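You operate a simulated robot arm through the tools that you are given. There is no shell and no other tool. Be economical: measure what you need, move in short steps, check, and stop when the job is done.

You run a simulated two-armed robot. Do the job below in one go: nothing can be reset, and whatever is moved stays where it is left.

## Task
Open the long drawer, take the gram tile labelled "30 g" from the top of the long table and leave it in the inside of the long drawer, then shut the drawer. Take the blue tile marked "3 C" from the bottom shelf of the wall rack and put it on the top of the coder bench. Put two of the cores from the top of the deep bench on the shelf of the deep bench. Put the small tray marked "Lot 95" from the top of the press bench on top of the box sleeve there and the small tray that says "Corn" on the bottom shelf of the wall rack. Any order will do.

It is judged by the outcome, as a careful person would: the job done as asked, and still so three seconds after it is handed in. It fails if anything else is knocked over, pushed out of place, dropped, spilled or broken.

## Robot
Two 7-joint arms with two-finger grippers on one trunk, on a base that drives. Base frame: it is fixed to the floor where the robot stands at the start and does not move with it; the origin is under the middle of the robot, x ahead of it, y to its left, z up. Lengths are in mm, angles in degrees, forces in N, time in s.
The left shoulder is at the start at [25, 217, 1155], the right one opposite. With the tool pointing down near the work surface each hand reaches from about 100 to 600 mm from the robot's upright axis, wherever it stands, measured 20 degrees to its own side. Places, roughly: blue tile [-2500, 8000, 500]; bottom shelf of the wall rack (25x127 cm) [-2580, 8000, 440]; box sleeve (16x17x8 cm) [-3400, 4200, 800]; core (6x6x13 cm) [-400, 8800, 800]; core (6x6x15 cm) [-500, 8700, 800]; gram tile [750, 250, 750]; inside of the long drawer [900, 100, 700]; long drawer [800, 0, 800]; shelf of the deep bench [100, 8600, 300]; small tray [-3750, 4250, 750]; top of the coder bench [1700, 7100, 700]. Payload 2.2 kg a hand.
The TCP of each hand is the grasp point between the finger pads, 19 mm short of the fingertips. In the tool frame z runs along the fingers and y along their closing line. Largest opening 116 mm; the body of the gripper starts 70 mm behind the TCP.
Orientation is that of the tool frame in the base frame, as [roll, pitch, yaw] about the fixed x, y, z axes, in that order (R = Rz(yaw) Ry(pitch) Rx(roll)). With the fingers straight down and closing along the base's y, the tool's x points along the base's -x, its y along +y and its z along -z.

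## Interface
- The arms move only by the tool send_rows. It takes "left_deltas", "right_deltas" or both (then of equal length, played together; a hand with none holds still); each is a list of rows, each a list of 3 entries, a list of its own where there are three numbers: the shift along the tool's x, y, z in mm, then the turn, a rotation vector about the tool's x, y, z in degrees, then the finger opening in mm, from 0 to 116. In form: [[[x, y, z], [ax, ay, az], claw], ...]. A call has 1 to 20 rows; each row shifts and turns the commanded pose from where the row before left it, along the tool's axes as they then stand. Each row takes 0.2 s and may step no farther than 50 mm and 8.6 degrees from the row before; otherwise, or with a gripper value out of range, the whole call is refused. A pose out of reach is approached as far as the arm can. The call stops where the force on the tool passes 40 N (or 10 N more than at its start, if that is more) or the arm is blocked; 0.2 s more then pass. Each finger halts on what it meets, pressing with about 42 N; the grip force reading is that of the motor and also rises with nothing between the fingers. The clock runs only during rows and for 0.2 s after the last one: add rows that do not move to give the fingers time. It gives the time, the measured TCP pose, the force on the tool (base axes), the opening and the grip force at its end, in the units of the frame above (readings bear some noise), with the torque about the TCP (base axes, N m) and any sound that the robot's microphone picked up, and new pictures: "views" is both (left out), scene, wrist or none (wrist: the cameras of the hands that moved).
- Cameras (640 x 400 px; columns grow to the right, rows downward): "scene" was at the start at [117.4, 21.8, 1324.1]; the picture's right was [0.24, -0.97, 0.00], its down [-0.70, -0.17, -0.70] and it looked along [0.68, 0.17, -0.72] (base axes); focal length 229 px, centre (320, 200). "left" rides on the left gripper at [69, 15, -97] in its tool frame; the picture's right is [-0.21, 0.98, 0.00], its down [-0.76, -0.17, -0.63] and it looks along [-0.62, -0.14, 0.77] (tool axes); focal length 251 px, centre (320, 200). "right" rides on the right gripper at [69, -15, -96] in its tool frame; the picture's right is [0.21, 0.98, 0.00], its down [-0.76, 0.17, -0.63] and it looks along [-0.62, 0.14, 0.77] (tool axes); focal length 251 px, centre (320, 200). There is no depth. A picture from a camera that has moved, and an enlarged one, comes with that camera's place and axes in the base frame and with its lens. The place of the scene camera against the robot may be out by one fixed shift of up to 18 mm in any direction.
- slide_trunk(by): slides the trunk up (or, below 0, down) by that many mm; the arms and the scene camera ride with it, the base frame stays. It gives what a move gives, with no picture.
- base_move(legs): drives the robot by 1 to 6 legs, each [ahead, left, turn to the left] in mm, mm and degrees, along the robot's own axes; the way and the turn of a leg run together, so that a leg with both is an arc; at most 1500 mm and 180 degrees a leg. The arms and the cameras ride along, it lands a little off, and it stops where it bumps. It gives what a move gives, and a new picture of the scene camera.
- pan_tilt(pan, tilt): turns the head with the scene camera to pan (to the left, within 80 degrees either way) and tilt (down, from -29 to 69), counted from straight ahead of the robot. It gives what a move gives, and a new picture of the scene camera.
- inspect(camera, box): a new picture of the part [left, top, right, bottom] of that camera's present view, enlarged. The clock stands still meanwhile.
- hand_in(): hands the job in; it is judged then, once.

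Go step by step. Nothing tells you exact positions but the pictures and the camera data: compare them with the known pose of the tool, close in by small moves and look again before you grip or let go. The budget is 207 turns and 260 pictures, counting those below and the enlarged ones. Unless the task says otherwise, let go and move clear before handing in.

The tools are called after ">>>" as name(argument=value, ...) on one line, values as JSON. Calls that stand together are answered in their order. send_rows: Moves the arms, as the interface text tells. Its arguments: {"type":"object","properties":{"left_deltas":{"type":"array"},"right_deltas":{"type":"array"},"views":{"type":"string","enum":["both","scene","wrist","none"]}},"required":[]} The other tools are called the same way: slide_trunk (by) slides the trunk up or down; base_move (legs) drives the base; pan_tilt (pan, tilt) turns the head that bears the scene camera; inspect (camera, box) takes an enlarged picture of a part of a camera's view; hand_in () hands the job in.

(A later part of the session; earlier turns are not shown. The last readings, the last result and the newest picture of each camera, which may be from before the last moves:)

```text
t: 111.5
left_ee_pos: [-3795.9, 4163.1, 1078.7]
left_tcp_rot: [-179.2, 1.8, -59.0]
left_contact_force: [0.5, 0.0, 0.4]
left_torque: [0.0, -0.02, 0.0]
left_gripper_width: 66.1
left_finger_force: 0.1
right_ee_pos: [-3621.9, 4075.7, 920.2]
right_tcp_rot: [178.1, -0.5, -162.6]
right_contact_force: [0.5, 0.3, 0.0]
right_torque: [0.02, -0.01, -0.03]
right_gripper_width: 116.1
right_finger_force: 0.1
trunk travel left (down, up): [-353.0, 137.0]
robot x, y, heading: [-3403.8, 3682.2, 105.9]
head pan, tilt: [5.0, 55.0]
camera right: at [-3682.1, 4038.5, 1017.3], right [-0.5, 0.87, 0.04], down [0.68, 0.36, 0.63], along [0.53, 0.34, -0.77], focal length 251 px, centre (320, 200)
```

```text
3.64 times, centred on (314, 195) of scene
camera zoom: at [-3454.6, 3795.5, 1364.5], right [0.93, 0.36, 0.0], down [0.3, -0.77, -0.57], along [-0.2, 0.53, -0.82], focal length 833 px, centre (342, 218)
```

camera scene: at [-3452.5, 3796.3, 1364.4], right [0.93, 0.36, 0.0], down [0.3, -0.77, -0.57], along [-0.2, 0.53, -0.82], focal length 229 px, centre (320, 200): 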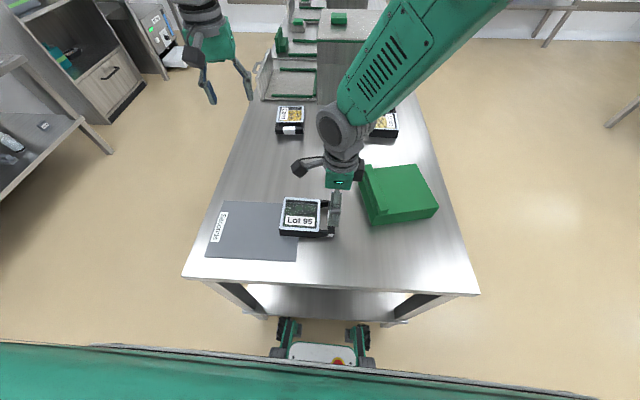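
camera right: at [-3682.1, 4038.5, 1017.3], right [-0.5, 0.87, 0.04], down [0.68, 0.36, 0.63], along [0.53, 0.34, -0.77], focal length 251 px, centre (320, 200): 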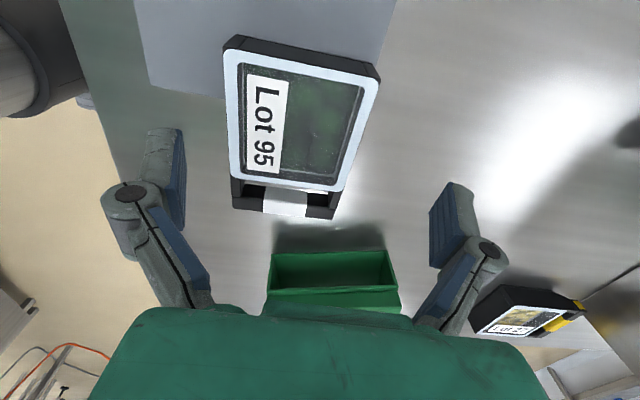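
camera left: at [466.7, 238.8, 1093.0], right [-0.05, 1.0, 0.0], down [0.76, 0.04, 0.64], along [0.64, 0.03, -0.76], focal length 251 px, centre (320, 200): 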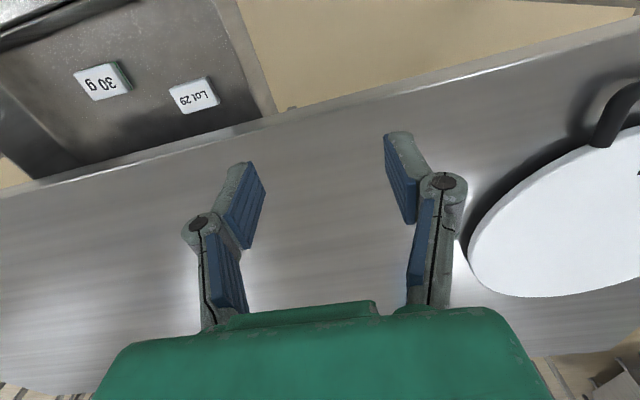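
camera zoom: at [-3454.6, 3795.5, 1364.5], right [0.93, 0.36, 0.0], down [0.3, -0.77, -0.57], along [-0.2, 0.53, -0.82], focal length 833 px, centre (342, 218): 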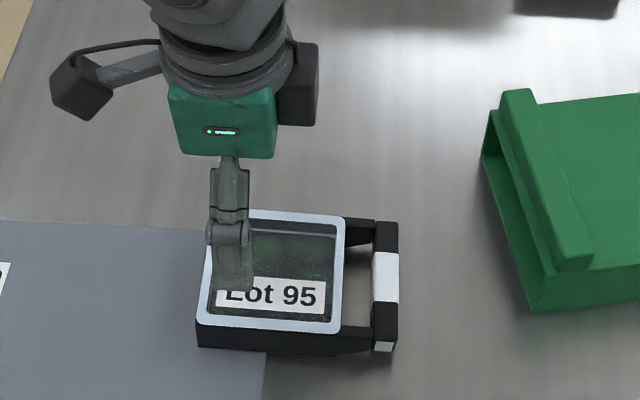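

The tray centre computes to about [-3606, 4069]. I correct and lower to 880 to recheck.

>>> send_rows(right_deltas=[[[-12, -11, 20], [1.9, 0, -1], 116], [[0, 0, 20], [0, 0, 0], 116], [[0, 0, 0], [0, 0, 0], 116]], views="wrist")

>>> inspect(camera="scene", box=[250, 140, 378, 250])

```text
t: 112.2
left_ee_pos: [-3795.7, 4163.6, 1079.6]
left_tcp_rot: [-179.2, 1.7, -59.0]
left_contact_force: [-0.8, -0.5, -0.4]
left_torque: [0.0, -0.01, 0.0]
left_gripper_width: 66.0
left_finger_force: 0.1
right_ee_pos: [-3606.2, 4065.9, 877.4]
right_tcp_rot: [-179.9, 0.0, -161.0]
right_contact_force: [0.2, -0.8, -0.8]
right_torque: [-0.02, 0.0, 0.0]
right_gripper_width: 115.8
right_finger_force: 0.2
trunk travel left (down, up): [-353.0, 137.0]
robot x, y, heading: [-3410.4, 3686.4, 106.0]
head pan, tilt: [5.0, 55.0]
camera right: at [-3668.0, 4028.7, 973.7], right [-0.52, 0.85, 0.0], down [0.66, 0.4, 0.63], along [0.54, 0.33, -0.77], focal length 251 px, centre (320, 200)
```

right: 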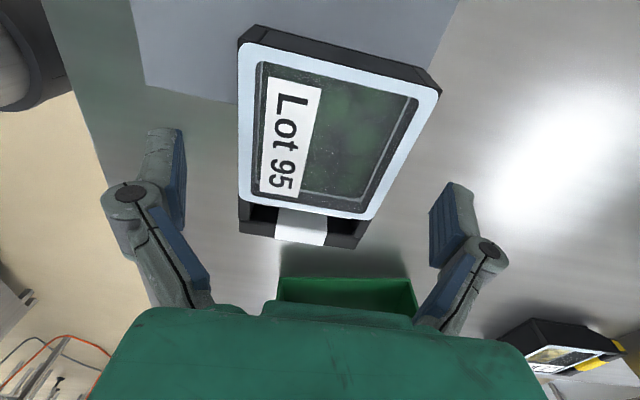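

```text
3.64 times, centred on (314, 195) of scene
camera zoom: at [-3454.1, 3795.6, 1364.5], right [0.93, 0.36, 0.0], down [0.3, -0.77, -0.57], along [-0.2, 0.53, -0.82], focal length 833 px, centre (342, 218)
```

zoom: 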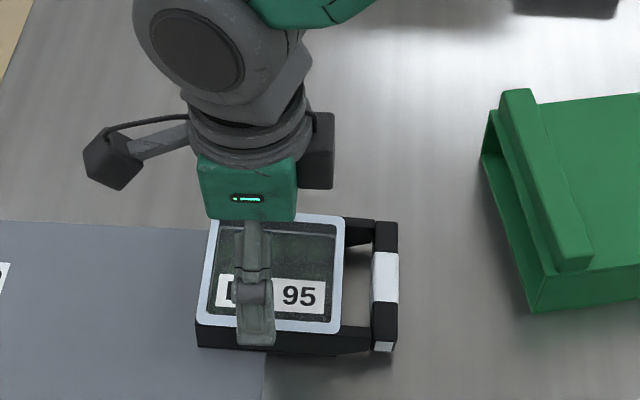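

Well aligned: about 97 mm across with the fingers clear on both sides. I make the fine shift and go down to 832.

>>> send_rows(right_deltas=[[[-3, 4, 15], [0, 0, 0], 116], [[0, 0, 15], [0, 0, 0], 116], [[0, 0, 10], [0, 0, 0], 116], [[0, 0, 6], [0, 0, 0], 116], [[0, 0, 0], [0, 0, 0], 116]], views="wrist")

>>> inspect(camera="scene", box=[250, 140, 378, 250])

```text
t: 113.5
left_ee_pos: [-3795.2, 4164.6, 1080.1]
left_tcp_rot: [-179.2, 1.8, -58.9]
left_contact_force: [0.4, -0.4, -0.5]
left_torque: [0.02, 0.02, -0.01]
left_gripper_width: 65.9
left_finger_force: 0.1
right_ee_pos: [-3606.0, 4067.8, 832.9]
right_tcp_rot: [-180.0, 0.1, -160.7]
right_contact_force: [0.2, -0.2, 0.8]
right_torque: [-0.01, 0.0, -0.03]
right_gripper_width: 115.9
right_finger_force: 0.0
trunk travel left (down, up): [-353.0, 137.0]
robot x, y, heading: [-3408.0, 3687.8, 106.2]
head pan, tilt: [5.0, 55.0]
camera right: at [-3667.4, 4030.9, 929.4], right [-0.53, 0.85, 0.0], down [0.66, 0.41, 0.63], along [0.54, 0.33, -0.77], focal length 251 px, centre (320, 200)
```

right: 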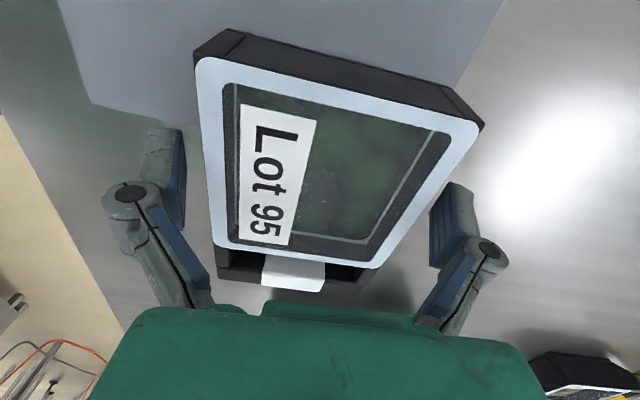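

```text
3.64 times, centred on (314, 195) of scene
camera zoom: at [-3453.0, 3796.2, 1364.5], right [0.93, 0.36, 0.0], down [0.3, -0.77, -0.57], along [-0.2, 0.53, -0.82], focal length 833 px, centre (342, 218)
```

zoom: 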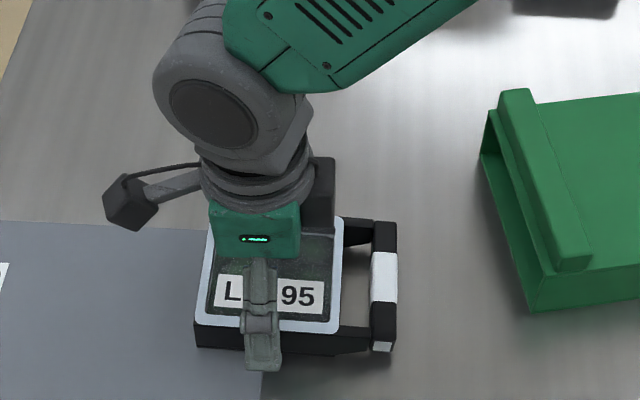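

Fingers straddle the body with clearance. I close and lift gently.

>>> send_rows(right_deltas=[[[0, 0, 3], [0, 0, 0], 116], [[0, 0, 0], [0, 0, 0], 88], [[0, 0, 0], [0, 0, 0], 88], [[0, 0, 0], [0, 0, 0], 88], [[0, 0, -10], [0, 0, 0], 88], [[0, 0, -20], [0, 0, 0], 88], [[0, 0, -30], [0, 0, 0], 88], [[0, 0, 0], [0, 0, 0], 88]], views="both")

```text
t: 115.2
left_ee_pos: [-3795.7, 4165.1, 1078.7]
left_tcp_rot: [-179.2, 1.9, -59.0]
left_contact_force: [0.3, -0.4, 0.6]
left_torque: [-0.01, 0.0, -0.03]
left_gripper_width: 66.1
left_finger_force: 0.0
right_ee_pos: [-3606.1, 4071.9, 888.9]
right_tcp_rot: [-179.7, -0.2, -161.2]
right_contact_force: [0.1, -0.3, -1.7]
right_torque: [-0.02, 0.02, -0.01]
right_gripper_width: 101.8
right_finger_force: 42.3
trunk travel left (down, up): [-353.0, 137.0]
robot x, y, heading: [-3404.6, 3684.5, 106.0]
head pan, tilt: [5.0, 55.0]
camera scene: at [-3453.2, 3796.6, 1364.4], right [0.93, 0.36, 0.0], down [0.3, -0.77, -0.57], along [-0.2, 0.53, -0.82], focal length 229 px, centre (320, 200)
camera right: at [-3667.1, 4036.7, 986.3], right [-0.52, 0.86, -0.01], down [0.66, 0.41, 0.63], along [0.54, 0.32, -0.78], focal length 251 px, centre (320, 200)
```

scene: 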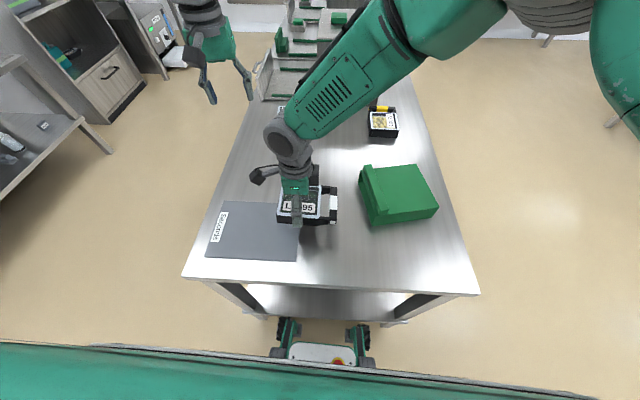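
right: 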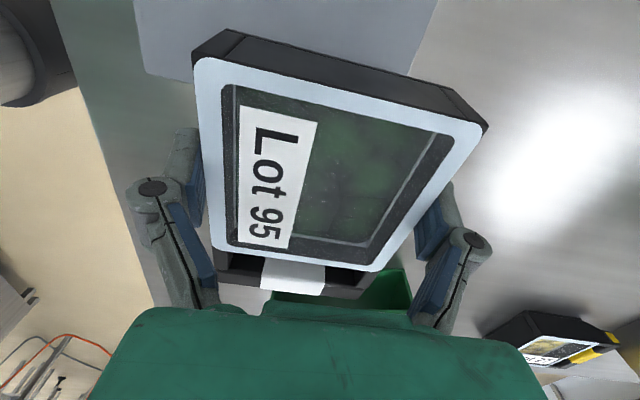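

Tray held securely at 101.8 mm. I lift it above the sleeve and carry it over the sleeve's flat top, near [-3377, 4234], turning it 9.5° to match.

>>> send_rows(right_deltas=[[[0, 0, -40], [0, 0, 0], 88], [[0, 0, -40], [0, 0, 0], 88], [[-45, 13.2, 0], [0, 0, 0], 88], [[-45, 13.2, 0], [0, 0, 0], 88], [[-45, 13.2, 0], [0, 0, 0], 88], [[-45, 13.2, 0], [0, 0, 0], 88], [[-45, 13.2, 0], [0, 0, 0], 88], [[-45, 13.2, 0], [0, 0, 0], 88], [[0, 0, 0], [0, 0, -4.7], 88], [[0, 0, 0], [0, 0, -4.8], 88], [[0, 0, 0], [0, 0, 0], 88]], views="both")

>>> inspect(camera="scene", box=[300, 120, 460, 220])

```text
t: 117.7
left_ee_pos: [-3795.9, 4164.2, 1078.4]
left_tcp_rot: [-179.2, 1.8, -59.0]
left_contact_force: [0.1, -0.2, 0.2]
left_torque: [0.01, -0.01, 0.0]
left_gripper_width: 66.0
left_finger_force: 0.0
right_ee_pos: [-3379.1, 4233.0, 971.2]
right_tcp_rot: [-180.0, 0.1, -151.1]
right_contact_force: [-0.6, 0.0, -2.2]
right_torque: [-0.03, 0.03, 0.0]
right_gripper_width: 101.3
right_finger_force: 42.0
trunk travel left (down, up): [-353.0, 137.0]
robot x, y, heading: [-3409.9, 3682.8, 106.0]
head pan, tilt: [5.0, 55.0]
camera scene: at [-3452.9, 3796.8, 1364.4], right [0.93, 0.36, 0.0], down [0.3, -0.77, -0.57], along [-0.2, 0.53, -0.82], focal length 229 px, centre (320, 200)
camera right: at [-3432.9, 4187.3, 1067.5], right [-0.66, 0.75, 0.0], down [0.58, 0.51, 0.63], along [0.48, 0.42, -0.77], focal length 251 px, centre (320, 200)
```

scene: 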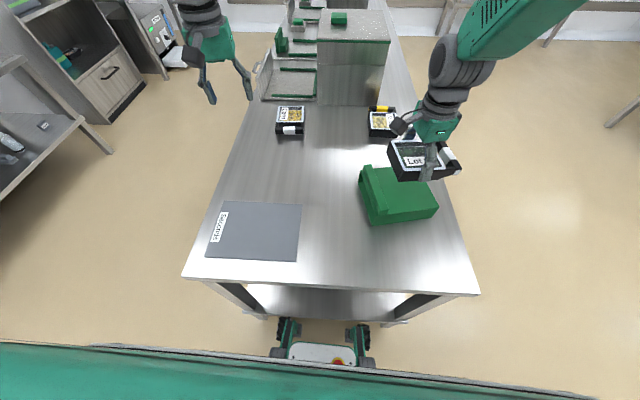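
right: 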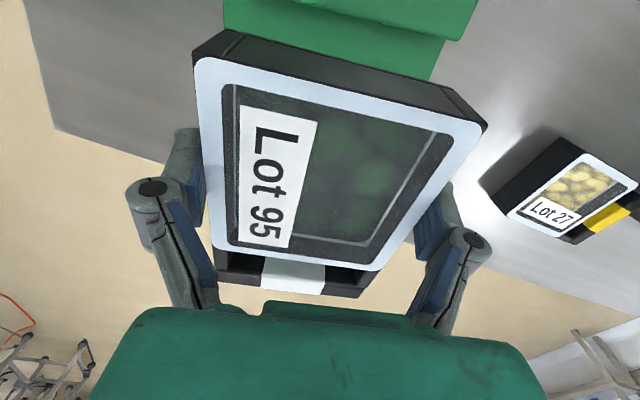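

```text
4.00 times, centred on (380, 170) of scene
camera zoom: at [-3452.9, 3796.8, 1364.4], right [0.93, 0.36, 0.0], down [0.3, -0.77, -0.57], along [-0.2, 0.53, -0.82], focal length 916 px, centre (80, 320)
```

zoom: 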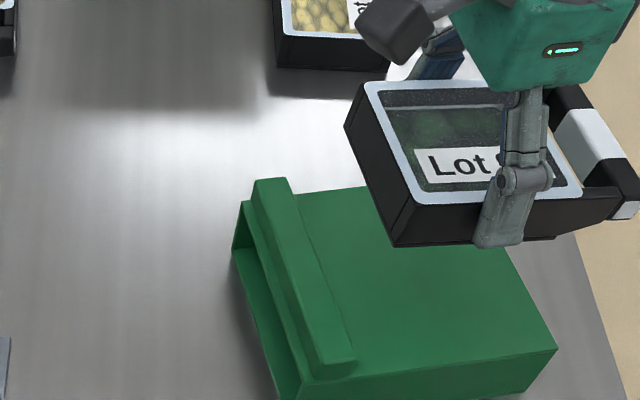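

The tray is over the sleeve and roughly parallel to it. I lower to about 20 mm above the top and compare.

>>> send_rows(right_deltas=[[[0, 0, 25], [0, 0, 0], 88], [[0, 0, 23], [0, 0, 0], 88], [[0, 0, 0], [0, 0, 0], 88]], views="none")

>>> inspect(camera="scene", box=[320, 140, 460, 228])

```text
t: 118.5
left_ee_pos: [-3796.2, 4162.6, 1079.8]
left_tcp_rot: [-179.2, 1.9, -58.9]
left_contact_force: [0.5, 0.5, 0.1]
left_torque: [-0.01, 0.0, 0.02]
left_gripper_width: 66.1
left_finger_force: 0.0
right_ee_pos: [-3379.0, 4233.0, 921.3]
right_tcp_rot: [180.0, 0.0, -151.2]
right_contact_force: [0.4, -1.4, -1.4]
right_torque: [-0.02, 0.0, 0.0]
right_gripper_width: 101.1
right_finger_force: 42.1
trunk travel left (down, up): [-353.0, 137.0]
robot x, y, heading: [-3407.2, 3685.4, 106.1]
head pan, tilt: [5.0, 55.0]
```

```text
4.55 times, centred on (390, 184) of scene
camera zoom: at [-3451.3, 3796.6, 1364.5], right [0.93, 0.36, 0.0], down [0.3, -0.77, -0.57], along [-0.2, 0.53, -0.82], focal length 1042 px, centre (2, 273)
```

zoom: 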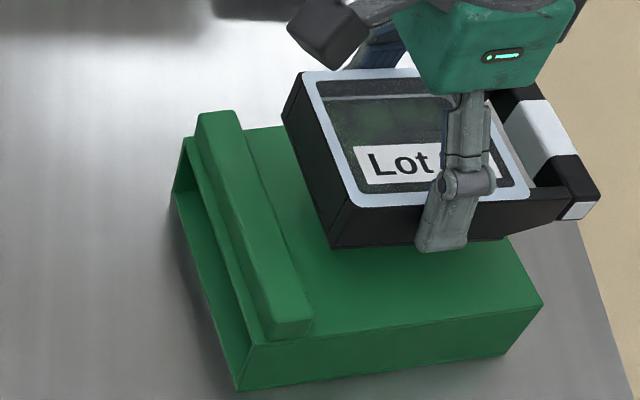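

Relative to the sleeve I need to shift about 13 mm left and 13 mm toward me. Then I lower until contact.

>>> send_rows(right_deltas=[[[13.6, -12.3, 0], [0, 0, 0], 88], [[0, 0, 8], [0, 0, 0], 88], [[0, 0, 4], [0, 0, 0], 88], [[0, 0, 0], [0, 0, 0], 88]], views="none")

>>> inspect(camera="scene", box=[320, 140, 460, 228])

```text
t: 119.5
left_ee_pos: [-3794.6, 4164.1, 1078.5]
left_tcp_rot: [-179.2, 1.8, -59.0]
left_contact_force: [0.7, 0.3, -0.2]
left_torque: [0.01, 0.01, -0.03]
left_gripper_width: 65.9
left_finger_force: 0.1
right_ee_pos: [-3384.3, 4216.0, 910.2]
right_tcp_rot: [179.9, 0.0, -151.2]
right_contact_force: [0.3, -0.6, -1.6]
right_torque: [-0.01, 0.02, -0.02]
right_gripper_width: 101.5
right_finger_force: 41.9
trunk travel left (down, up): [-353.0, 137.0]
robot x, y, heading: [-3404.2, 3685.4, 105.9]
head pan, tilt: [5.0, 55.0]
```

```text
4.55 times, centred on (390, 184) of scene
camera zoom: at [-3451.3, 3796.6, 1364.5], right [0.93, 0.36, 0.0], down [0.3, -0.77, -0.57], along [-0.2, 0.53, -0.82], focal length 1042 px, centre (2, 273)
```

zoom: 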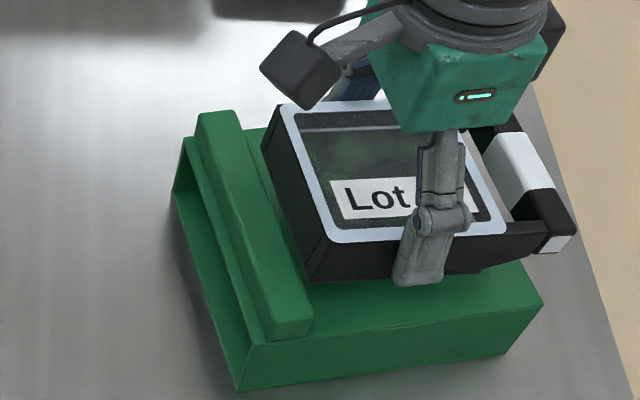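

Nearly there; a 5 mm shift right off the lip, then creep down.

>>> send_rows(right_deltas=[[[-5, 0, 0], [0, 0, 0], 88], [[0, 0, 4], [0, 0, 0], 88], [[0, 0, 3], [0, 0, 0], 88], [[0, 0, 3], [0, 0, 0], 88], [[0, 0, 0], [0, 0, 0], 88]], views="none")

>>> inspect(camera="scene", box=[320, 140, 460, 228])

```text
t: 120.7
left_ee_pos: [-3795.2, 4164.9, 1079.2]
left_tcp_rot: [-179.2, 1.8, -59.0]
left_contact_force: [0.0, -0.4, 0.2]
left_torque: [0.0, 0.02, 0.04]
left_gripper_width: 66.4
left_finger_force: 0.1
right_ee_pos: [-3378.8, 4216.4, 900.8]
right_tcp_rot: [180.0, 0.0, -151.2]
right_contact_force: [-0.6, -1.0, -1.7]
right_torque: [-0.02, 0.03, -0.01]
right_gripper_width: 101.5
right_finger_force: 41.4
trunk travel left (down, up): [-353.0, 137.0]
robot x, y, heading: [-3407.1, 3687.3, 106.2]
head pan, tilt: [5.0, 55.0]
```

```text
4.55 times, centred on (390, 184) of scene
camera zoom: at [-3451.6, 3797.1, 1364.4], right [0.93, 0.36, 0.0], down [0.3, -0.77, -0.57], along [-0.2, 0.53, -0.82], focal length 1042 px, centre (2, 273)
```

zoom: 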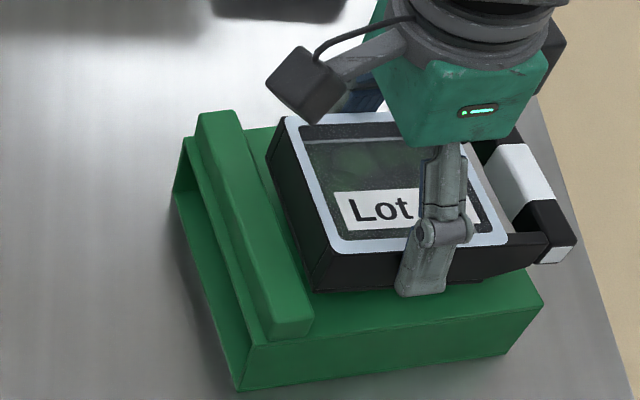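

Still hovering; I continue down in 3 mm steps.

>>> send_rows(right_deltas=[[[0, 0, 3], [0, 0, 0], 88], [[0, 0, 3], [0, 0, 0], 88], [[0, 0, 2], [0, 0, 0], 88], [[0, 0, 0], [0, 0, 0], 88]], views="none")

>>> inspect(camera="scene", box=[320, 140, 460, 228])

```text
t: 121.7
left_ee_pos: [-3795.8, 4164.5, 1080.0]
left_tcp_rot: [-179.1, 1.8, -58.9]
left_contact_force: [0.7, -1.1, 0.1]
left_torque: [0.0, 0.01, 0.02]
left_gripper_width: 65.9
left_finger_force: 0.0
right_ee_pos: [-3379.9, 4217.8, 891.5]
right_tcp_rot: [-179.9, 0.0, -151.3]
right_contact_force: [-1.4, 0.2, -2.1]
right_torque: [0.01, 0.03, -0.02]
right_gripper_width: 101.4
right_finger_force: 41.8
trunk travel left (down, up): [-353.0, 137.0]
robot x, y, heading: [-3408.3, 3689.8, 106.2]
head pan, tilt: [5.0, 55.0]
```

```text
4.55 times, centred on (390, 184) of scene
camera zoom: at [-3451.6, 3797.1, 1364.4], right [0.93, 0.36, 0.0], down [0.3, -0.77, -0.57], along [-0.2, 0.53, -0.82], focal length 1042 px, centre (2, 273)
```

zoom: 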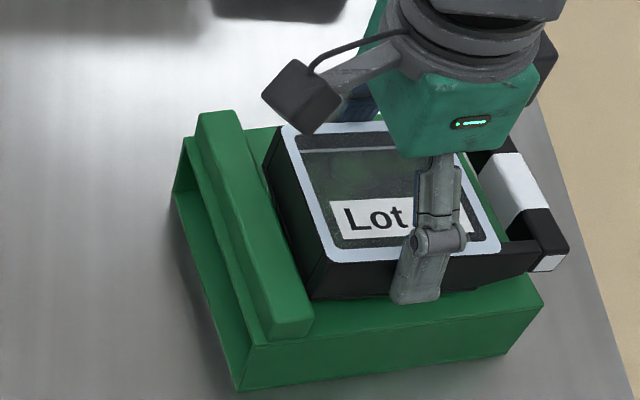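

>>> send_rows(right_deltas=[[[-3, 0, 2], [0, 0, 0], 88], [[0, 0, 2], [0, 0, 0], 88], [[0, 0, 2], [0, 0, 0], 88], [[0, 0, 2], [0, 0, 0], 88], [[0, 0, 0], [0, 0, 0], 88]], views="none")

>>> inspect(camera="scene", box=[320, 140, 460, 228])

```text
t: 122.8
left_ee_pos: [-3795.5, 4163.7, 1079.1]
left_tcp_rot: [-179.3, 1.8, -59.0]
left_contact_force: [0.4, -0.8, 0.8]
left_torque: [0.01, -0.01, -0.01]
left_gripper_width: 65.8
left_finger_force: 0.1
right_ee_pos: [-3377.8, 4219.1, 885.7]
right_tcp_rot: [179.8, 0.2, -151.2]
right_contact_force: [1.7, -0.3, 18.3]
right_torque: [0.41, -0.9, -0.07]
right_gripper_width: 101.3
right_finger_force: 42.2
trunk travel left (down, up): [-353.0, 137.0]
robot x, y, heading: [-3408.1, 3689.0, 106.0]
head pan, tilt: [5.0, 55.0]
```

```text
4.55 times, centred on (390, 184) of scene
camera zoom: at [-3451.6, 3794.1, 1364.9], right [0.93, 0.36, 0.0], down [0.3, -0.77, -0.57], along [-0.2, 0.53, -0.82], focal length 1042 px, centre (2, 273)
```

zoom: 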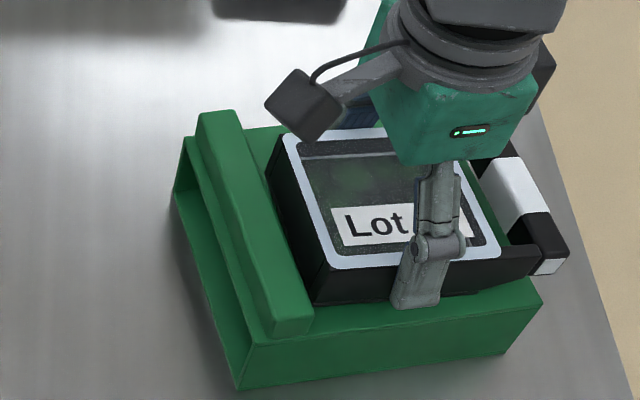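

Contact made (18 N). I ease off 1 mm, release and rise.

>>> send_rows(right_deltas=[[[0, 0, -1], [0, 0, 0], 96], [[0, 0, 0], [0, 0, 0], 104], [[0, 0, 0], [0, 0, 0], 110], [[0, 0, 0], [0, 0, 0], 116], [[0, 0, -8], [0, 0, 0], 116], [[0, 0, -30], [0, 0, 0], 116], [[0, 0, -40], [0, 0, 0], 116], [[0, 0, -40], [0, 0, 0], 116], [[0, 0, 0], [0, 0, 0], 116]], views="wrist")

>>> inspect(camera="scene", box=[320, 140, 460, 228])

```text
t: 124.8
left_ee_pos: [-3795.4, 4164.8, 1078.6]
left_tcp_rot: [-179.2, 1.8, -59.0]
left_contact_force: [-0.8, 0.8, -1.1]
left_torque: [-0.03, 0.01, 0.01]
left_gripper_width: 65.8
left_finger_force: 0.0
right_ee_pos: [-3374.9, 4221.7, 1003.5]
right_tcp_rot: [-179.8, -0.5, -151.7]
right_contact_force: [0.1, 0.4, 0.4]
right_torque: [-0.04, -0.02, 0.0]
right_gripper_width: 116.0
right_finger_force: 0.0
trunk travel left (down, up): [-353.0, 137.0]
robot x, y, heading: [-3408.4, 3685.0, 106.0]
head pan, tilt: [5.0, 55.0]
camera right: at [-3428.7, 4176.3, 1100.9], right [-0.65, 0.76, 0.0], down [0.59, 0.51, 0.62], along [0.47, 0.41, -0.78], focal length 251 px, centre (320, 200)
```

right: 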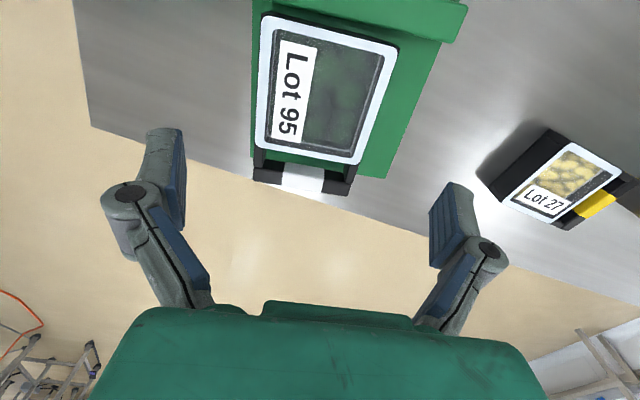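

```text
4.55 times, centred on (390, 184) of scene
camera zoom: at [-3451.5, 3797.0, 1364.4], right [0.93, 0.36, 0.0], down [0.3, -0.77, -0.57], along [-0.2, 0.53, -0.82], focal length 1042 px, centre (2, 273)
```

zoom: 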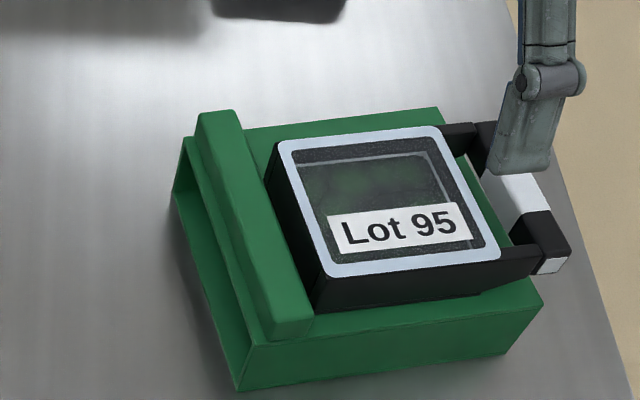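

Lot 95 sits level on the sleeve. For "Corn" (near [-3820, 4437], handle toward the south) I'll use the right hand tilted 45° forward, so it can later slip into the rack; I turn the hand now.

>>> send_rows(right_deltas=[[[0, 0, -40], [0, 0, 0], 116], [[0, 0, -40], [0, 0, -8.2], 116], [[0, 0, 0], [0, 0, -8.2], 116], [[0, 0, 0], [0, 0, -8.2], 116], [[0, 0, 0], [0, 0, -8.2], 116], [[0, 0, 0], [0, 0, -8.2], 116], [[0, 0, 0], [0, 0, -8.2], 116], [[0, 0, 0], [0, 0, -8.2], 116], [[0, 0, 0], [0, 0, -8.2], 116], [[0, 0, 0], [0, 0, -8.2], 116], [[0, 0, 0], [0, 0, -8.2], 116], [[0, 0, 0], [0, -7.5, 0], 116], [[0, 0, 0], [0, -7.5, 0], 116], [[0, 0, 0], [0, -7.5, 0], 116], [[0, 0, 0], [0, -7.5, 0], 116], [[0, 0, 0], [0, -7.5, 0], 116], [[0, 0, 0], [0, -7.5, 0], 116], [[0, 0, 0], [0, 0, 0], 116]], views="none")

>>> base_move(legs=[[-450, 0, 0], [0, 600, 0]])

```text
t: 128.7
left_ee_pos: [-3795.6, 4163.8, 1080.3]
left_tcp_rot: [-179.1, 1.8, -59.0]
left_contact_force: [0.0, 0.7, -0.3]
left_torque: [0.0, 0.05, -0.02]
left_gripper_width: 66.1
left_finger_force: 0.1
right_ee_pos: [-3376.4, 4217.5, 1084.4]
right_tcp_rot: [-179.9, 45.0, -69.0]
right_contact_force: [-0.6, -0.6, 1.0]
right_torque: [-0.02, 0.01, 0.0]
right_gripper_width: 115.8
right_finger_force: 0.1
trunk travel left (down, up): [-353.0, 137.0]
robot x, y, heading: [-3404.0, 3687.3, 106.1]
head pan, tilt: [5.0, 55.0]
```

```text
t: 134.3
left_ee_pos: [-4218.5, 3573.4, 1079.8]
left_tcp_rot: [-179.4, 1.9, -59.2]
left_contact_force: [0.7, 0.2, 0.1]
left_torque: [0.0, 0.02, 0.01]
left_gripper_width: 65.9
left_finger_force: 0.1
right_ee_pos: [-3800.2, 3625.7, 1083.5]
right_tcp_rot: [179.7, 45.1, -69.5]
right_contact_force: [0.7, 0.4, -1.1]
right_torque: [-0.02, 0.02, 0.0]
right_gripper_width: 116.2
right_finger_force: 0.0
trunk travel left (down, up): [-353.0, 137.0]
robot x, y, heading: [-3839.1, 3092.2, 105.9]
head pan, tilt: [5.0, 55.0]
camera scene: at [-3873.1, 3204.2, 1364.5], right [0.93, 0.36, -0.01], down [0.29, -0.77, -0.57], along [-0.21, 0.53, -0.82], focal length 229 px, centre (320, 200)
```

scene: 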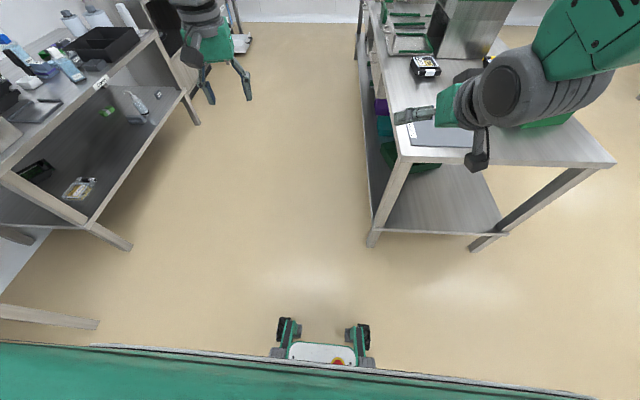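

The lane is clear. I drive ahead alongside the bench.

>>> base_move(legs=[[300, 40, 0], [560, 0, 0]])

>>> pan_tilt(pan=-45, tilt=50)

```text
t: 139.2
left_ee_pos: [-4496.8, 4396.1, 1079.6]
left_tcp_rot: [-179.1, 1.9, -59.4]
left_contact_force: [-0.2, -0.6, 0.0]
left_torque: [0.02, 0.01, 0.01]
left_gripper_width: 65.9
left_finger_force: 0.2
right_ee_pos: [-4077.1, 4446.7, 1086.5]
right_tcp_rot: [-179.8, 45.2, -69.5]
right_contact_force: [1.0, 0.8, 0.1]
right_torque: [0.01, 0.01, 0.01]
right_gripper_width: 116.0
right_finger_force: 0.0
trunk travel left (down, up): [-353.0, 137.0]
robot x, y, heading: [-4111.3, 3919.0, 105.7]
head pan, tilt: [5.0, 55.0]
camera scene: at [-4157.5, 4027.6, 1364.6], right [0.94, 0.35, 0.0], down [0.29, -0.77, -0.57], along [-0.2, 0.53, -0.82], focal length 229 px, centre (320, 200)
```

scene: 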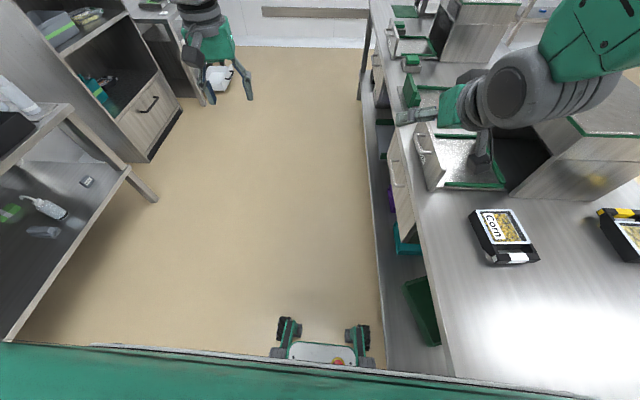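

```text
t: 140.4
left_ee_pos: [-4492.3, 4395.2, 1082.8]
left_tcp_rot: [-179.3, 2.2, -59.5]
left_contact_force: [-0.3, -0.5, -0.1]
left_torque: [0.01, 0.03, 0.02]
left_gripper_width: 66.0
left_finger_force: 0.0
right_ee_pos: [-4070.7, 4446.6, 1086.1]
right_tcp_rot: [179.4, 45.4, -70.2]
right_contact_force: [0.3, 0.6, -0.3]
right_torque: [0.0, 0.01, 0.01]
right_gripper_width: 116.1
right_finger_force: 0.1
trunk travel left (down, up): [-353.0, 137.0]
robot x, y, heading: [-4116.3, 3919.9, 105.6]
head pan, tilt: [-45.0, 50.0]
camera scene: at [-4114.0, 4036.3, 1368.1], right [0.99, -0.17, 0.0], down [-0.13, -0.78, -0.61], along [0.1, 0.6, -0.79], focal length 229 px, centre (320, 200)
```

scene: 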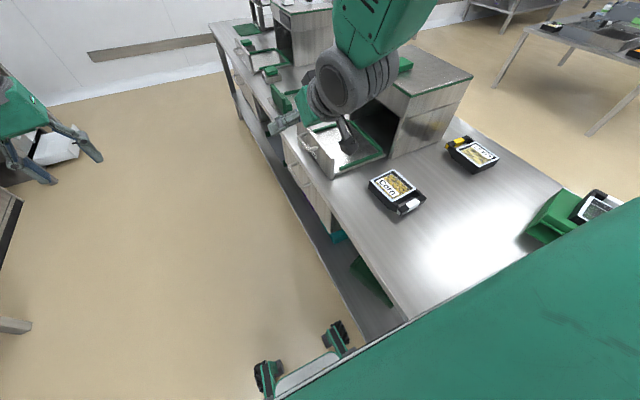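

I zoom on the Corn tray.

>>> inspect(camera="scene", box=[330, 140, 490, 240])

```text
4.00 times, centred on (410, 190) of scene
camera zoom: at [-4114.0, 4036.3, 1368.1], right [0.99, -0.17, 0.0], down [-0.13, -0.78, -0.61], along [0.1, 0.6, -0.79], focal length 916 px, centre (-40, 240)
```

zoom: 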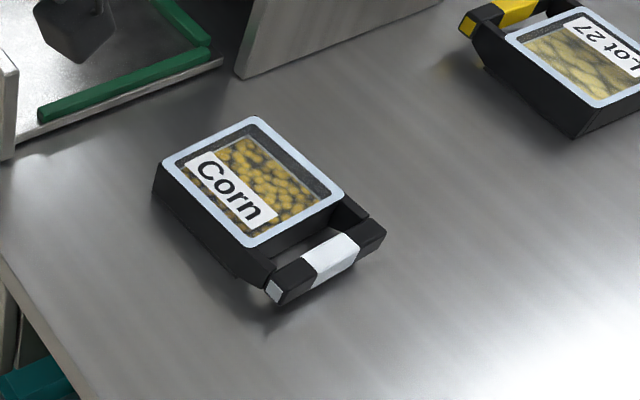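

Corn tray centre about [-3812, 4458], turned 20°. I move the tilted right hand above it.

>>> send_rows(right_deltas=[[[23.9, -35, 7.6], [0, 0, 0], 116], [[23.9, -35, 7.6], [0, 0, 0], 116], [[23.9, -35, 7.6], [0, 0, 0], 116], [[23.9, -35, 7.6], [0, 0, 0], 116], [[23.9, -35, 7.6], [0, 0, 0], 116], [[23.9, -35, 7.6], [0, 0, 0], 116], [[23.9, -35, 7.6], [0, 0, 0], 116], [[0, 0, 0], [0, 0, 0], 116]], views="both")

```text
t: 142.2
left_ee_pos: [-4491.7, 4395.5, 1082.7]
left_tcp_rot: [-179.3, 2.2, -59.4]
left_contact_force: [0.2, 0.1, 0.4]
left_torque: [0.0, -0.01, 0.02]
left_gripper_width: 65.9
left_finger_force: 0.0
right_ee_pos: [-3814.9, 4454.4, 928.0]
right_tcp_rot: [179.9, 45.3, -69.7]
right_contact_force: [0.1, -0.3, -0.7]
right_torque: [0.0, 0.03, 0.01]
right_gripper_width: 116.1
right_finger_force: 0.0
trunk travel left (down, up): [-353.0, 137.0]
robot x, y, heading: [-4112.8, 3915.8, 105.7]
head pan, tilt: [-45.0, 50.0]
camera scene: at [-4086.2, 4030.1, 1370.8], right [0.87, -0.49, 0.0], down [-0.38, -0.67, -0.64], along [0.31, 0.56, -0.77], focal length 229 px, centre (320, 200)
camera right: at [-3759.1, 4351.3, 948.4], right [-0.86, -0.48, -0.15], down [-0.18, 0.02, 0.98], along [-0.47, 0.88, -0.11], focal length 251 px, centre (320, 200)
```

scene: 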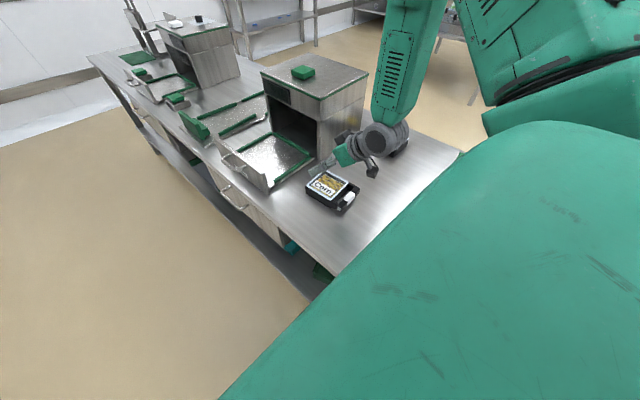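
right: 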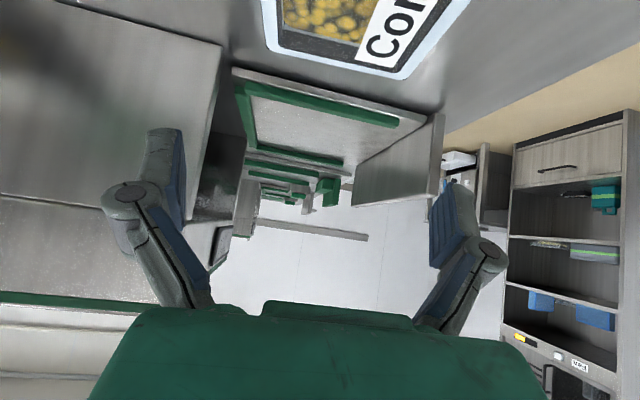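

The wrist view confirms the tray centre at about [-3816, 4450]. I descend most of the way and check.

>>> send_rows(right_deltas=[[[20, 2.8, 16], [0, 0, 0], 116], [[19, 0, 18], [0, 0, 0], 116], [[17, 0, 18], [0, 0, 0], 116], [[0, 0, 0], [0, 0, 0], 116]], views="wrist")

>>> inspect(camera="scene", box=[264, 130, 424, 230])

```text
t: 143.2
left_ee_pos: [-4494.5, 4395.1, 1082.3]
left_tcp_rot: [-179.2, 2.1, -59.5]
left_contact_force: [0.4, 1.2, 0.6]
left_torque: [0.01, 0.01, -0.03]
left_gripper_width: 65.6
left_finger_force: 0.0
right_ee_pos: [-3818.7, 4452.7, 855.3]
right_tcp_rot: [180.0, 45.3, -69.6]
right_contact_force: [-0.2, -0.2, 0.2]
right_torque: [0.04, -0.02, -0.01]
right_gripper_width: 115.9
right_finger_force: 0.1
trunk travel left (down, up): [-353.0, 137.0]
robot x, y, heading: [-4115.9, 3917.7, 105.6]
head pan, tilt: [-45.0, 50.0]
camera right: at [-3764.5, 4348.1, 873.0], right [-0.86, -0.48, -0.15], down [-0.18, 0.02, 0.98], along [-0.47, 0.88, -0.1], focal length 251 px, centre (320, 200)
```

right: 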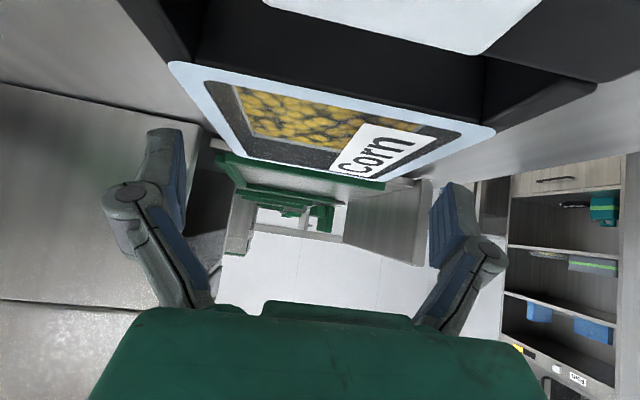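

```text
4.00 times, centred on (344, 180) of scene
camera zoom: at [-4089.7, 4029.2, 1371.0], right [0.87, -0.49, 0.0], down [-0.38, -0.67, -0.64], along [0.32, 0.56, -0.77], focal length 916 px, centre (224, 280)
```

zoom: 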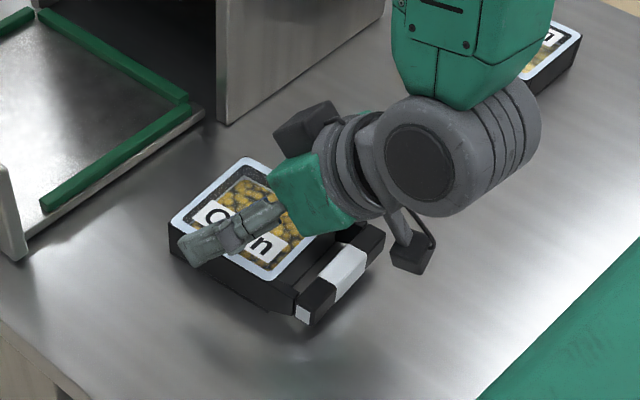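

Alignment good. I go the last 24 mm straight down, then close.

>>> send_rows(right_deltas=[[[8, 0, 8], [0, 0, 0], 116], [[8, 0, 8], [0, 0, 0], 116], [[0, 0, 0], [0, 0, 0], 116]], views="wrist")

>>> inspect(camera="scene", box=[264, 130, 424, 230])

```text
t: 144.0
left_ee_pos: [-4492.6, 4395.3, 1083.4]
left_tcp_rot: [-179.3, 2.2, -59.5]
left_contact_force: [0.4, 0.3, 0.0]
left_torque: [0.02, 0.04, 0.0]
left_gripper_width: 65.6
left_finger_force: 0.1
right_ee_pos: [-3816.7, 4452.1, 830.2]
right_tcp_rot: [180.0, 45.4, -69.7]
right_contact_force: [0.3, -0.2, -0.9]
right_torque: [-0.02, -0.02, 0.06]
right_gripper_width: 116.0
right_finger_force: 0.0
trunk travel left (down, up): [-353.0, 137.0]
robot x, y, heading: [-4113.1, 3917.1, 105.9]
head pan, tilt: [-45.0, 50.0]
camera right: at [-3761.9, 4348.8, 849.2], right [-0.86, -0.48, -0.15], down [-0.18, 0.02, 0.98], along [-0.47, 0.88, -0.11], focal length 251 px, centre (320, 200)
```

right: 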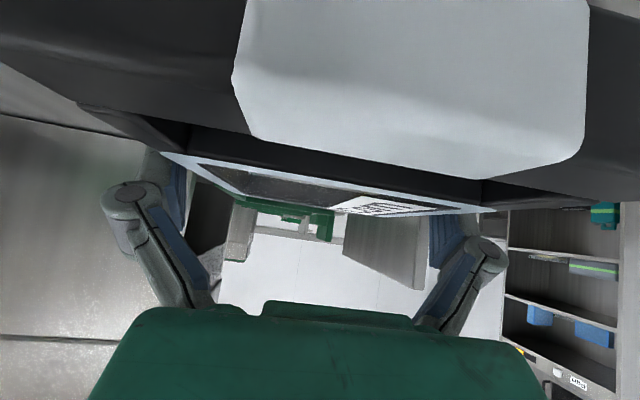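

```text
4.00 times, centred on (344, 180) of scene
camera zoom: at [-4087.7, 4029.8, 1370.9], right [0.87, -0.49, 0.0], down [-0.38, -0.67, -0.64], along [0.31, 0.56, -0.77], focal length 916 px, centre (224, 280)
```

zoom: 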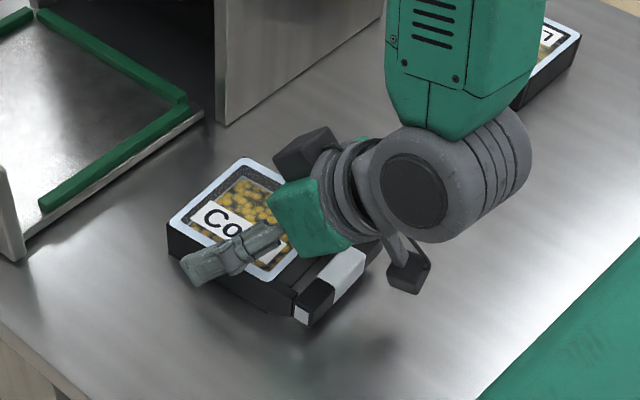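

Fingers are on both sides. I close and lift.

>>> send_rows(right_deltas=[[[0, 0, 0], [0, 0, 0], 88], [[0, 0, 0], [0, 0, 0], 88], [[0, 0, 0], [0, 0, 0], 88], [[-7, 0, -7], [0, 0, 0], 88], [[-20, 0, -20], [0, 0, 0], 88], [[-25, 0, -25], [0, 0, 0], 88], [[0, 0, 0], [0, 0, 0], 88]], views="wrist")

>>> inspect(camera="scene", box=[264, 100, 456, 220])

```text
t: 145.6
left_ee_pos: [-4493.4, 4394.2, 1083.1]
left_tcp_rot: [-179.1, 2.1, -59.6]
left_contact_force: [-0.2, 0.5, 0.0]
left_torque: [0.03, -0.02, 0.02]
left_gripper_width: 65.9
left_finger_force: 0.0
right_ee_pos: [-3816.9, 4450.5, 903.3]
right_tcp_rot: [179.9, 45.2, -69.7]
right_contact_force: [-0.3, -0.3, -0.9]
right_torque: [0.03, 0.04, -0.02]
right_gripper_width: 105.7
right_finger_force: 42.2
trunk travel left (down, up): [-353.0, 137.0]
robot x, y, heading: [-4109.3, 3918.5, 105.8]
head pan, tilt: [-45.0, 50.0]
camera right: at [-3762.4, 4347.0, 922.1], right [-0.86, -0.48, -0.15], down [-0.18, 0.02, 0.98], along [-0.47, 0.88, -0.11], focal length 251 px, centre (320, 200)
```

right: 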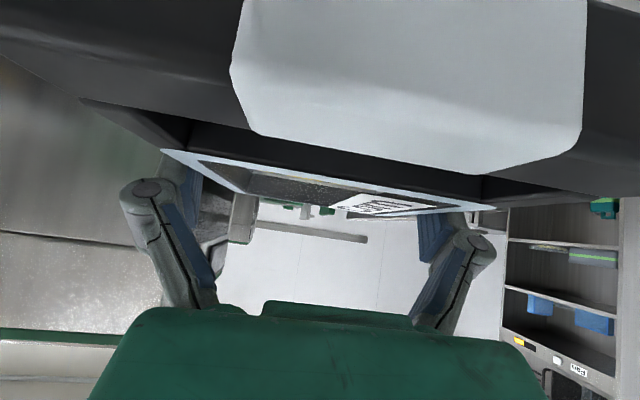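

```text
3.33 times, centred on (360, 160) of scene
camera zoom: at [-4090.7, 4029.7, 1370.9], right [0.87, -0.49, 0.0], down [-0.38, -0.67, -0.64], along [0.32, 0.56, -0.77], focal length 764 px, centre (187, 333)
```

zoom: 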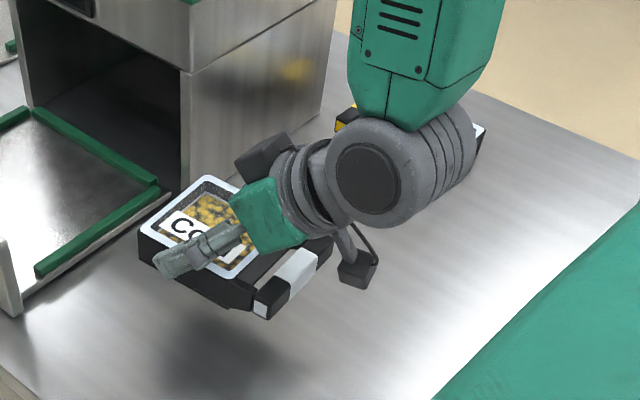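

Corn is held securely. I raise it and drive back around the bench's south end to its east side, then north toward the rack.

>>> send_rows(right_deltas=[[[-28, 0, -28], [0, 0, 0], 88], [[-28, 0, -28], [0, 0, 0], 88], [[-28, 0, -28], [0, 0, 0], 88], [[0, 0, 0], [0, 0, 0], 88]], views="none")

>>> base_move(legs=[[-1000, 0, 0], [0, -1400, 0], [1000, 0, 0]])

>>> pan_tilt(pan=-15, tilt=20)

```text
t: 146.6
left_ee_pos: [-4491.8, 4396.3, 1082.2]
left_tcp_rot: [-179.2, 2.1, -59.4]
left_contact_force: [0.5, -0.1, 0.1]
left_torque: [-0.01, -0.01, -0.02]
left_gripper_width: 66.0
left_finger_force: 0.1
right_ee_pos: [-3817.3, 4453.1, 1022.4]
right_tcp_rot: [180.0, 45.3, -69.7]
right_contact_force: [0.5, 0.4, -1.7]
right_torque: [0.06, 0.01, 0.02]
right_gripper_width: 105.7
right_finger_force: 42.0
trunk travel left (down, up): [-353.0, 137.0]
robot x, y, heading: [-4114.4, 3917.1, 105.8]
head pan, tilt: [-45.0, 50.0]
```

```text
t: 163.1
left_ee_pos: [-3133.4, 4751.4, 1081.6]
left_tcp_rot: [-179.1, 2.1, -58.7]
left_contact_force: [0.1, -0.3, -0.2]
left_torque: [0.02, 0.0, -0.01]
left_gripper_width: 65.7
left_finger_force: 0.0
right_ee_pos: [-2459.7, 4820.2, 1023.0]
right_tcp_rot: [-179.8, 45.3, -68.5]
right_contact_force: [0.8, -1.3, -0.7]
right_torque: [0.02, 0.01, 0.0]
right_gripper_width: 102.8
right_finger_force: 42.0
trunk travel left (down, up): [-353.0, 137.0]
robot x, y, heading: [-2744.0, 4284.7, 106.5]
head pan, tilt: [-45.0, 50.0]
camera scene: at [-2724.3, 4392.1, 1371.2], right [0.88, -0.48, 0.0], down [-0.36, -0.68, -0.64], along [0.31, 0.56, -0.77], focal length 229 px, centre (320, 200)
```

scene: 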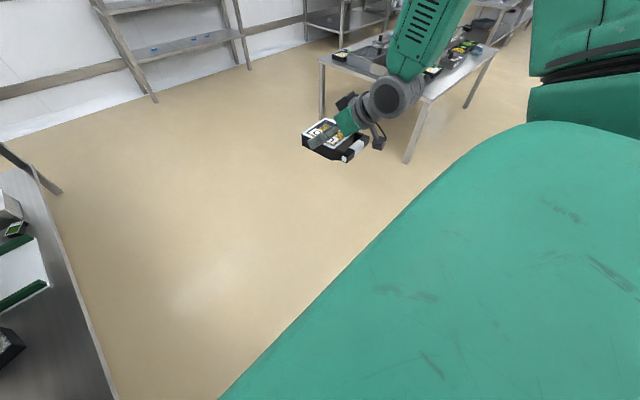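

```text
t: 164.1
left_ee_pos: [-3132.6, 4749.2, 1084.1]
left_tcp_rot: [-179.1, 2.2, -58.6]
left_contact_force: [-0.5, 0.3, -0.4]
left_torque: [-0.01, -0.02, -0.01]
left_gripper_width: 66.1
left_finger_force: 0.0
right_ee_pos: [-2458.6, 4818.2, 1025.2]
right_tcp_rot: [-179.8, 45.5, -68.5]
right_contact_force: [-0.5, -0.3, -2.6]
right_torque: [0.06, 0.01, 0.0]
right_gripper_width: 102.7
right_finger_force: 41.8
trunk travel left (down, up): [-353.0, 137.0]
robot x, y, heading: [-2743.3, 4279.4, 106.6]
head pan, tilt: [-15.0, 20.0]
camera scene: at [-2762.5, 4418.0, 1416.5], right [1.0, 0.03, 0.0], down [0.01, -0.35, -0.94], along [-0.02, 0.94, -0.35], focal length 229 px, centre (320, 200)
```

scene: 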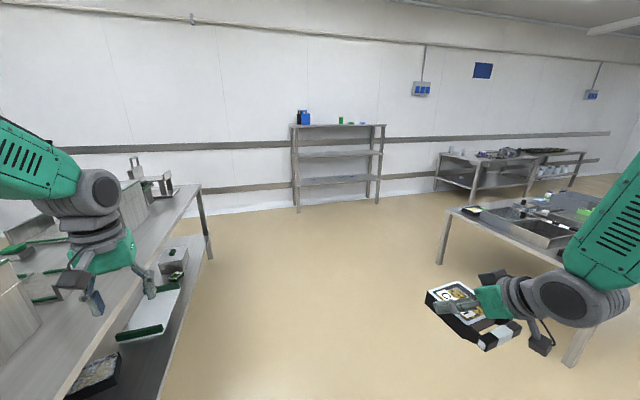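

The rack's front runs from about [-3174, 7680] to [-1884, 8104]; bottom shelf z≈440, next shelf ≈880. I drive to 900 mm in front of its middle.

>>> base_move(legs=[[1200, -500, 0], [1300, 0, 0], [0, -760, 0], [0, 0, 1.5]])

>>> pan_tilt(pan=0, tilt=35)

```text
t: 180.8
left_ee_pos: [-2575.9, 7483.7, 1086.8]
left_tcp_rot: [-179.6, 2.4, -59.5]
left_contact_force: [1.3, 0.5, -0.7]
left_torque: [-0.02, 0.08, -0.01]
left_gripper_width: 65.7
left_finger_force: 0.1
right_ee_pos: [-1900.9, 7543.4, 1019.5]
right_tcp_rot: [179.3, 45.5, -69.9]
right_contact_force: [1.1, 0.1, -2.3]
right_torque: [0.01, 0.05, 0.03]
right_gripper_width: 101.1
right_finger_force: 42.2
trunk travel left (down, up): [-353.0, 137.0]
robot x, y, heading: [-2198.3, 7006.6, 105.9]
head pan, tilt: [-15.0, 20.0]
camera scene: at [-2206.5, 7148.7, 1416.2], right [1.0, 0.01, -0.01], down [0.0, -0.35, -0.94], along [-0.02, 0.94, -0.35], focal length 229 px, centre (320, 200)
```

scene: 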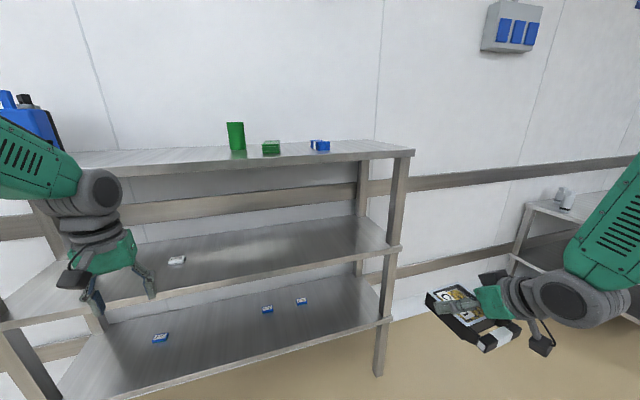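

```text
t: 181.5
left_ee_pos: [-2578.6, 7480.2, 1087.1]
left_tcp_rot: [-179.3, 2.5, -59.4]
left_contact_force: [0.6, -1.2, 0.4]
left_torque: [0.01, 0.0, 0.02]
left_gripper_width: 66.0
left_finger_force: 0.0
right_ee_pos: [-1905.0, 7540.8, 1022.6]
right_tcp_rot: [179.7, 45.6, -69.7]
right_contact_force: [0.2, 0.1, -1.1]
right_torque: [0.01, 0.05, -0.01]
right_gripper_width: 100.8
right_finger_force: 41.5
trunk travel left (down, up): [-353.0, 137.0]
robot x, y, heading: [-2199.2, 7007.2, 105.9]
head pan, tilt: [0.0, 35.0]
camera scene: at [-2234.8, 7138.7, 1392.7], right [0.96, 0.27, -0.01], down [0.15, -0.56, -0.82], along [-0.22, 0.79, -0.58], focal length 229 px, centre (320, 200)
```

scene: 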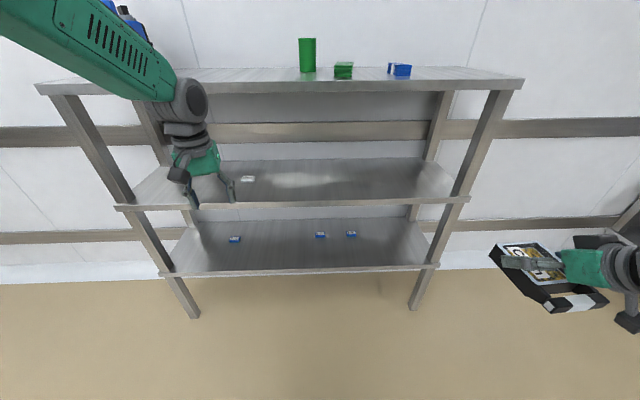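

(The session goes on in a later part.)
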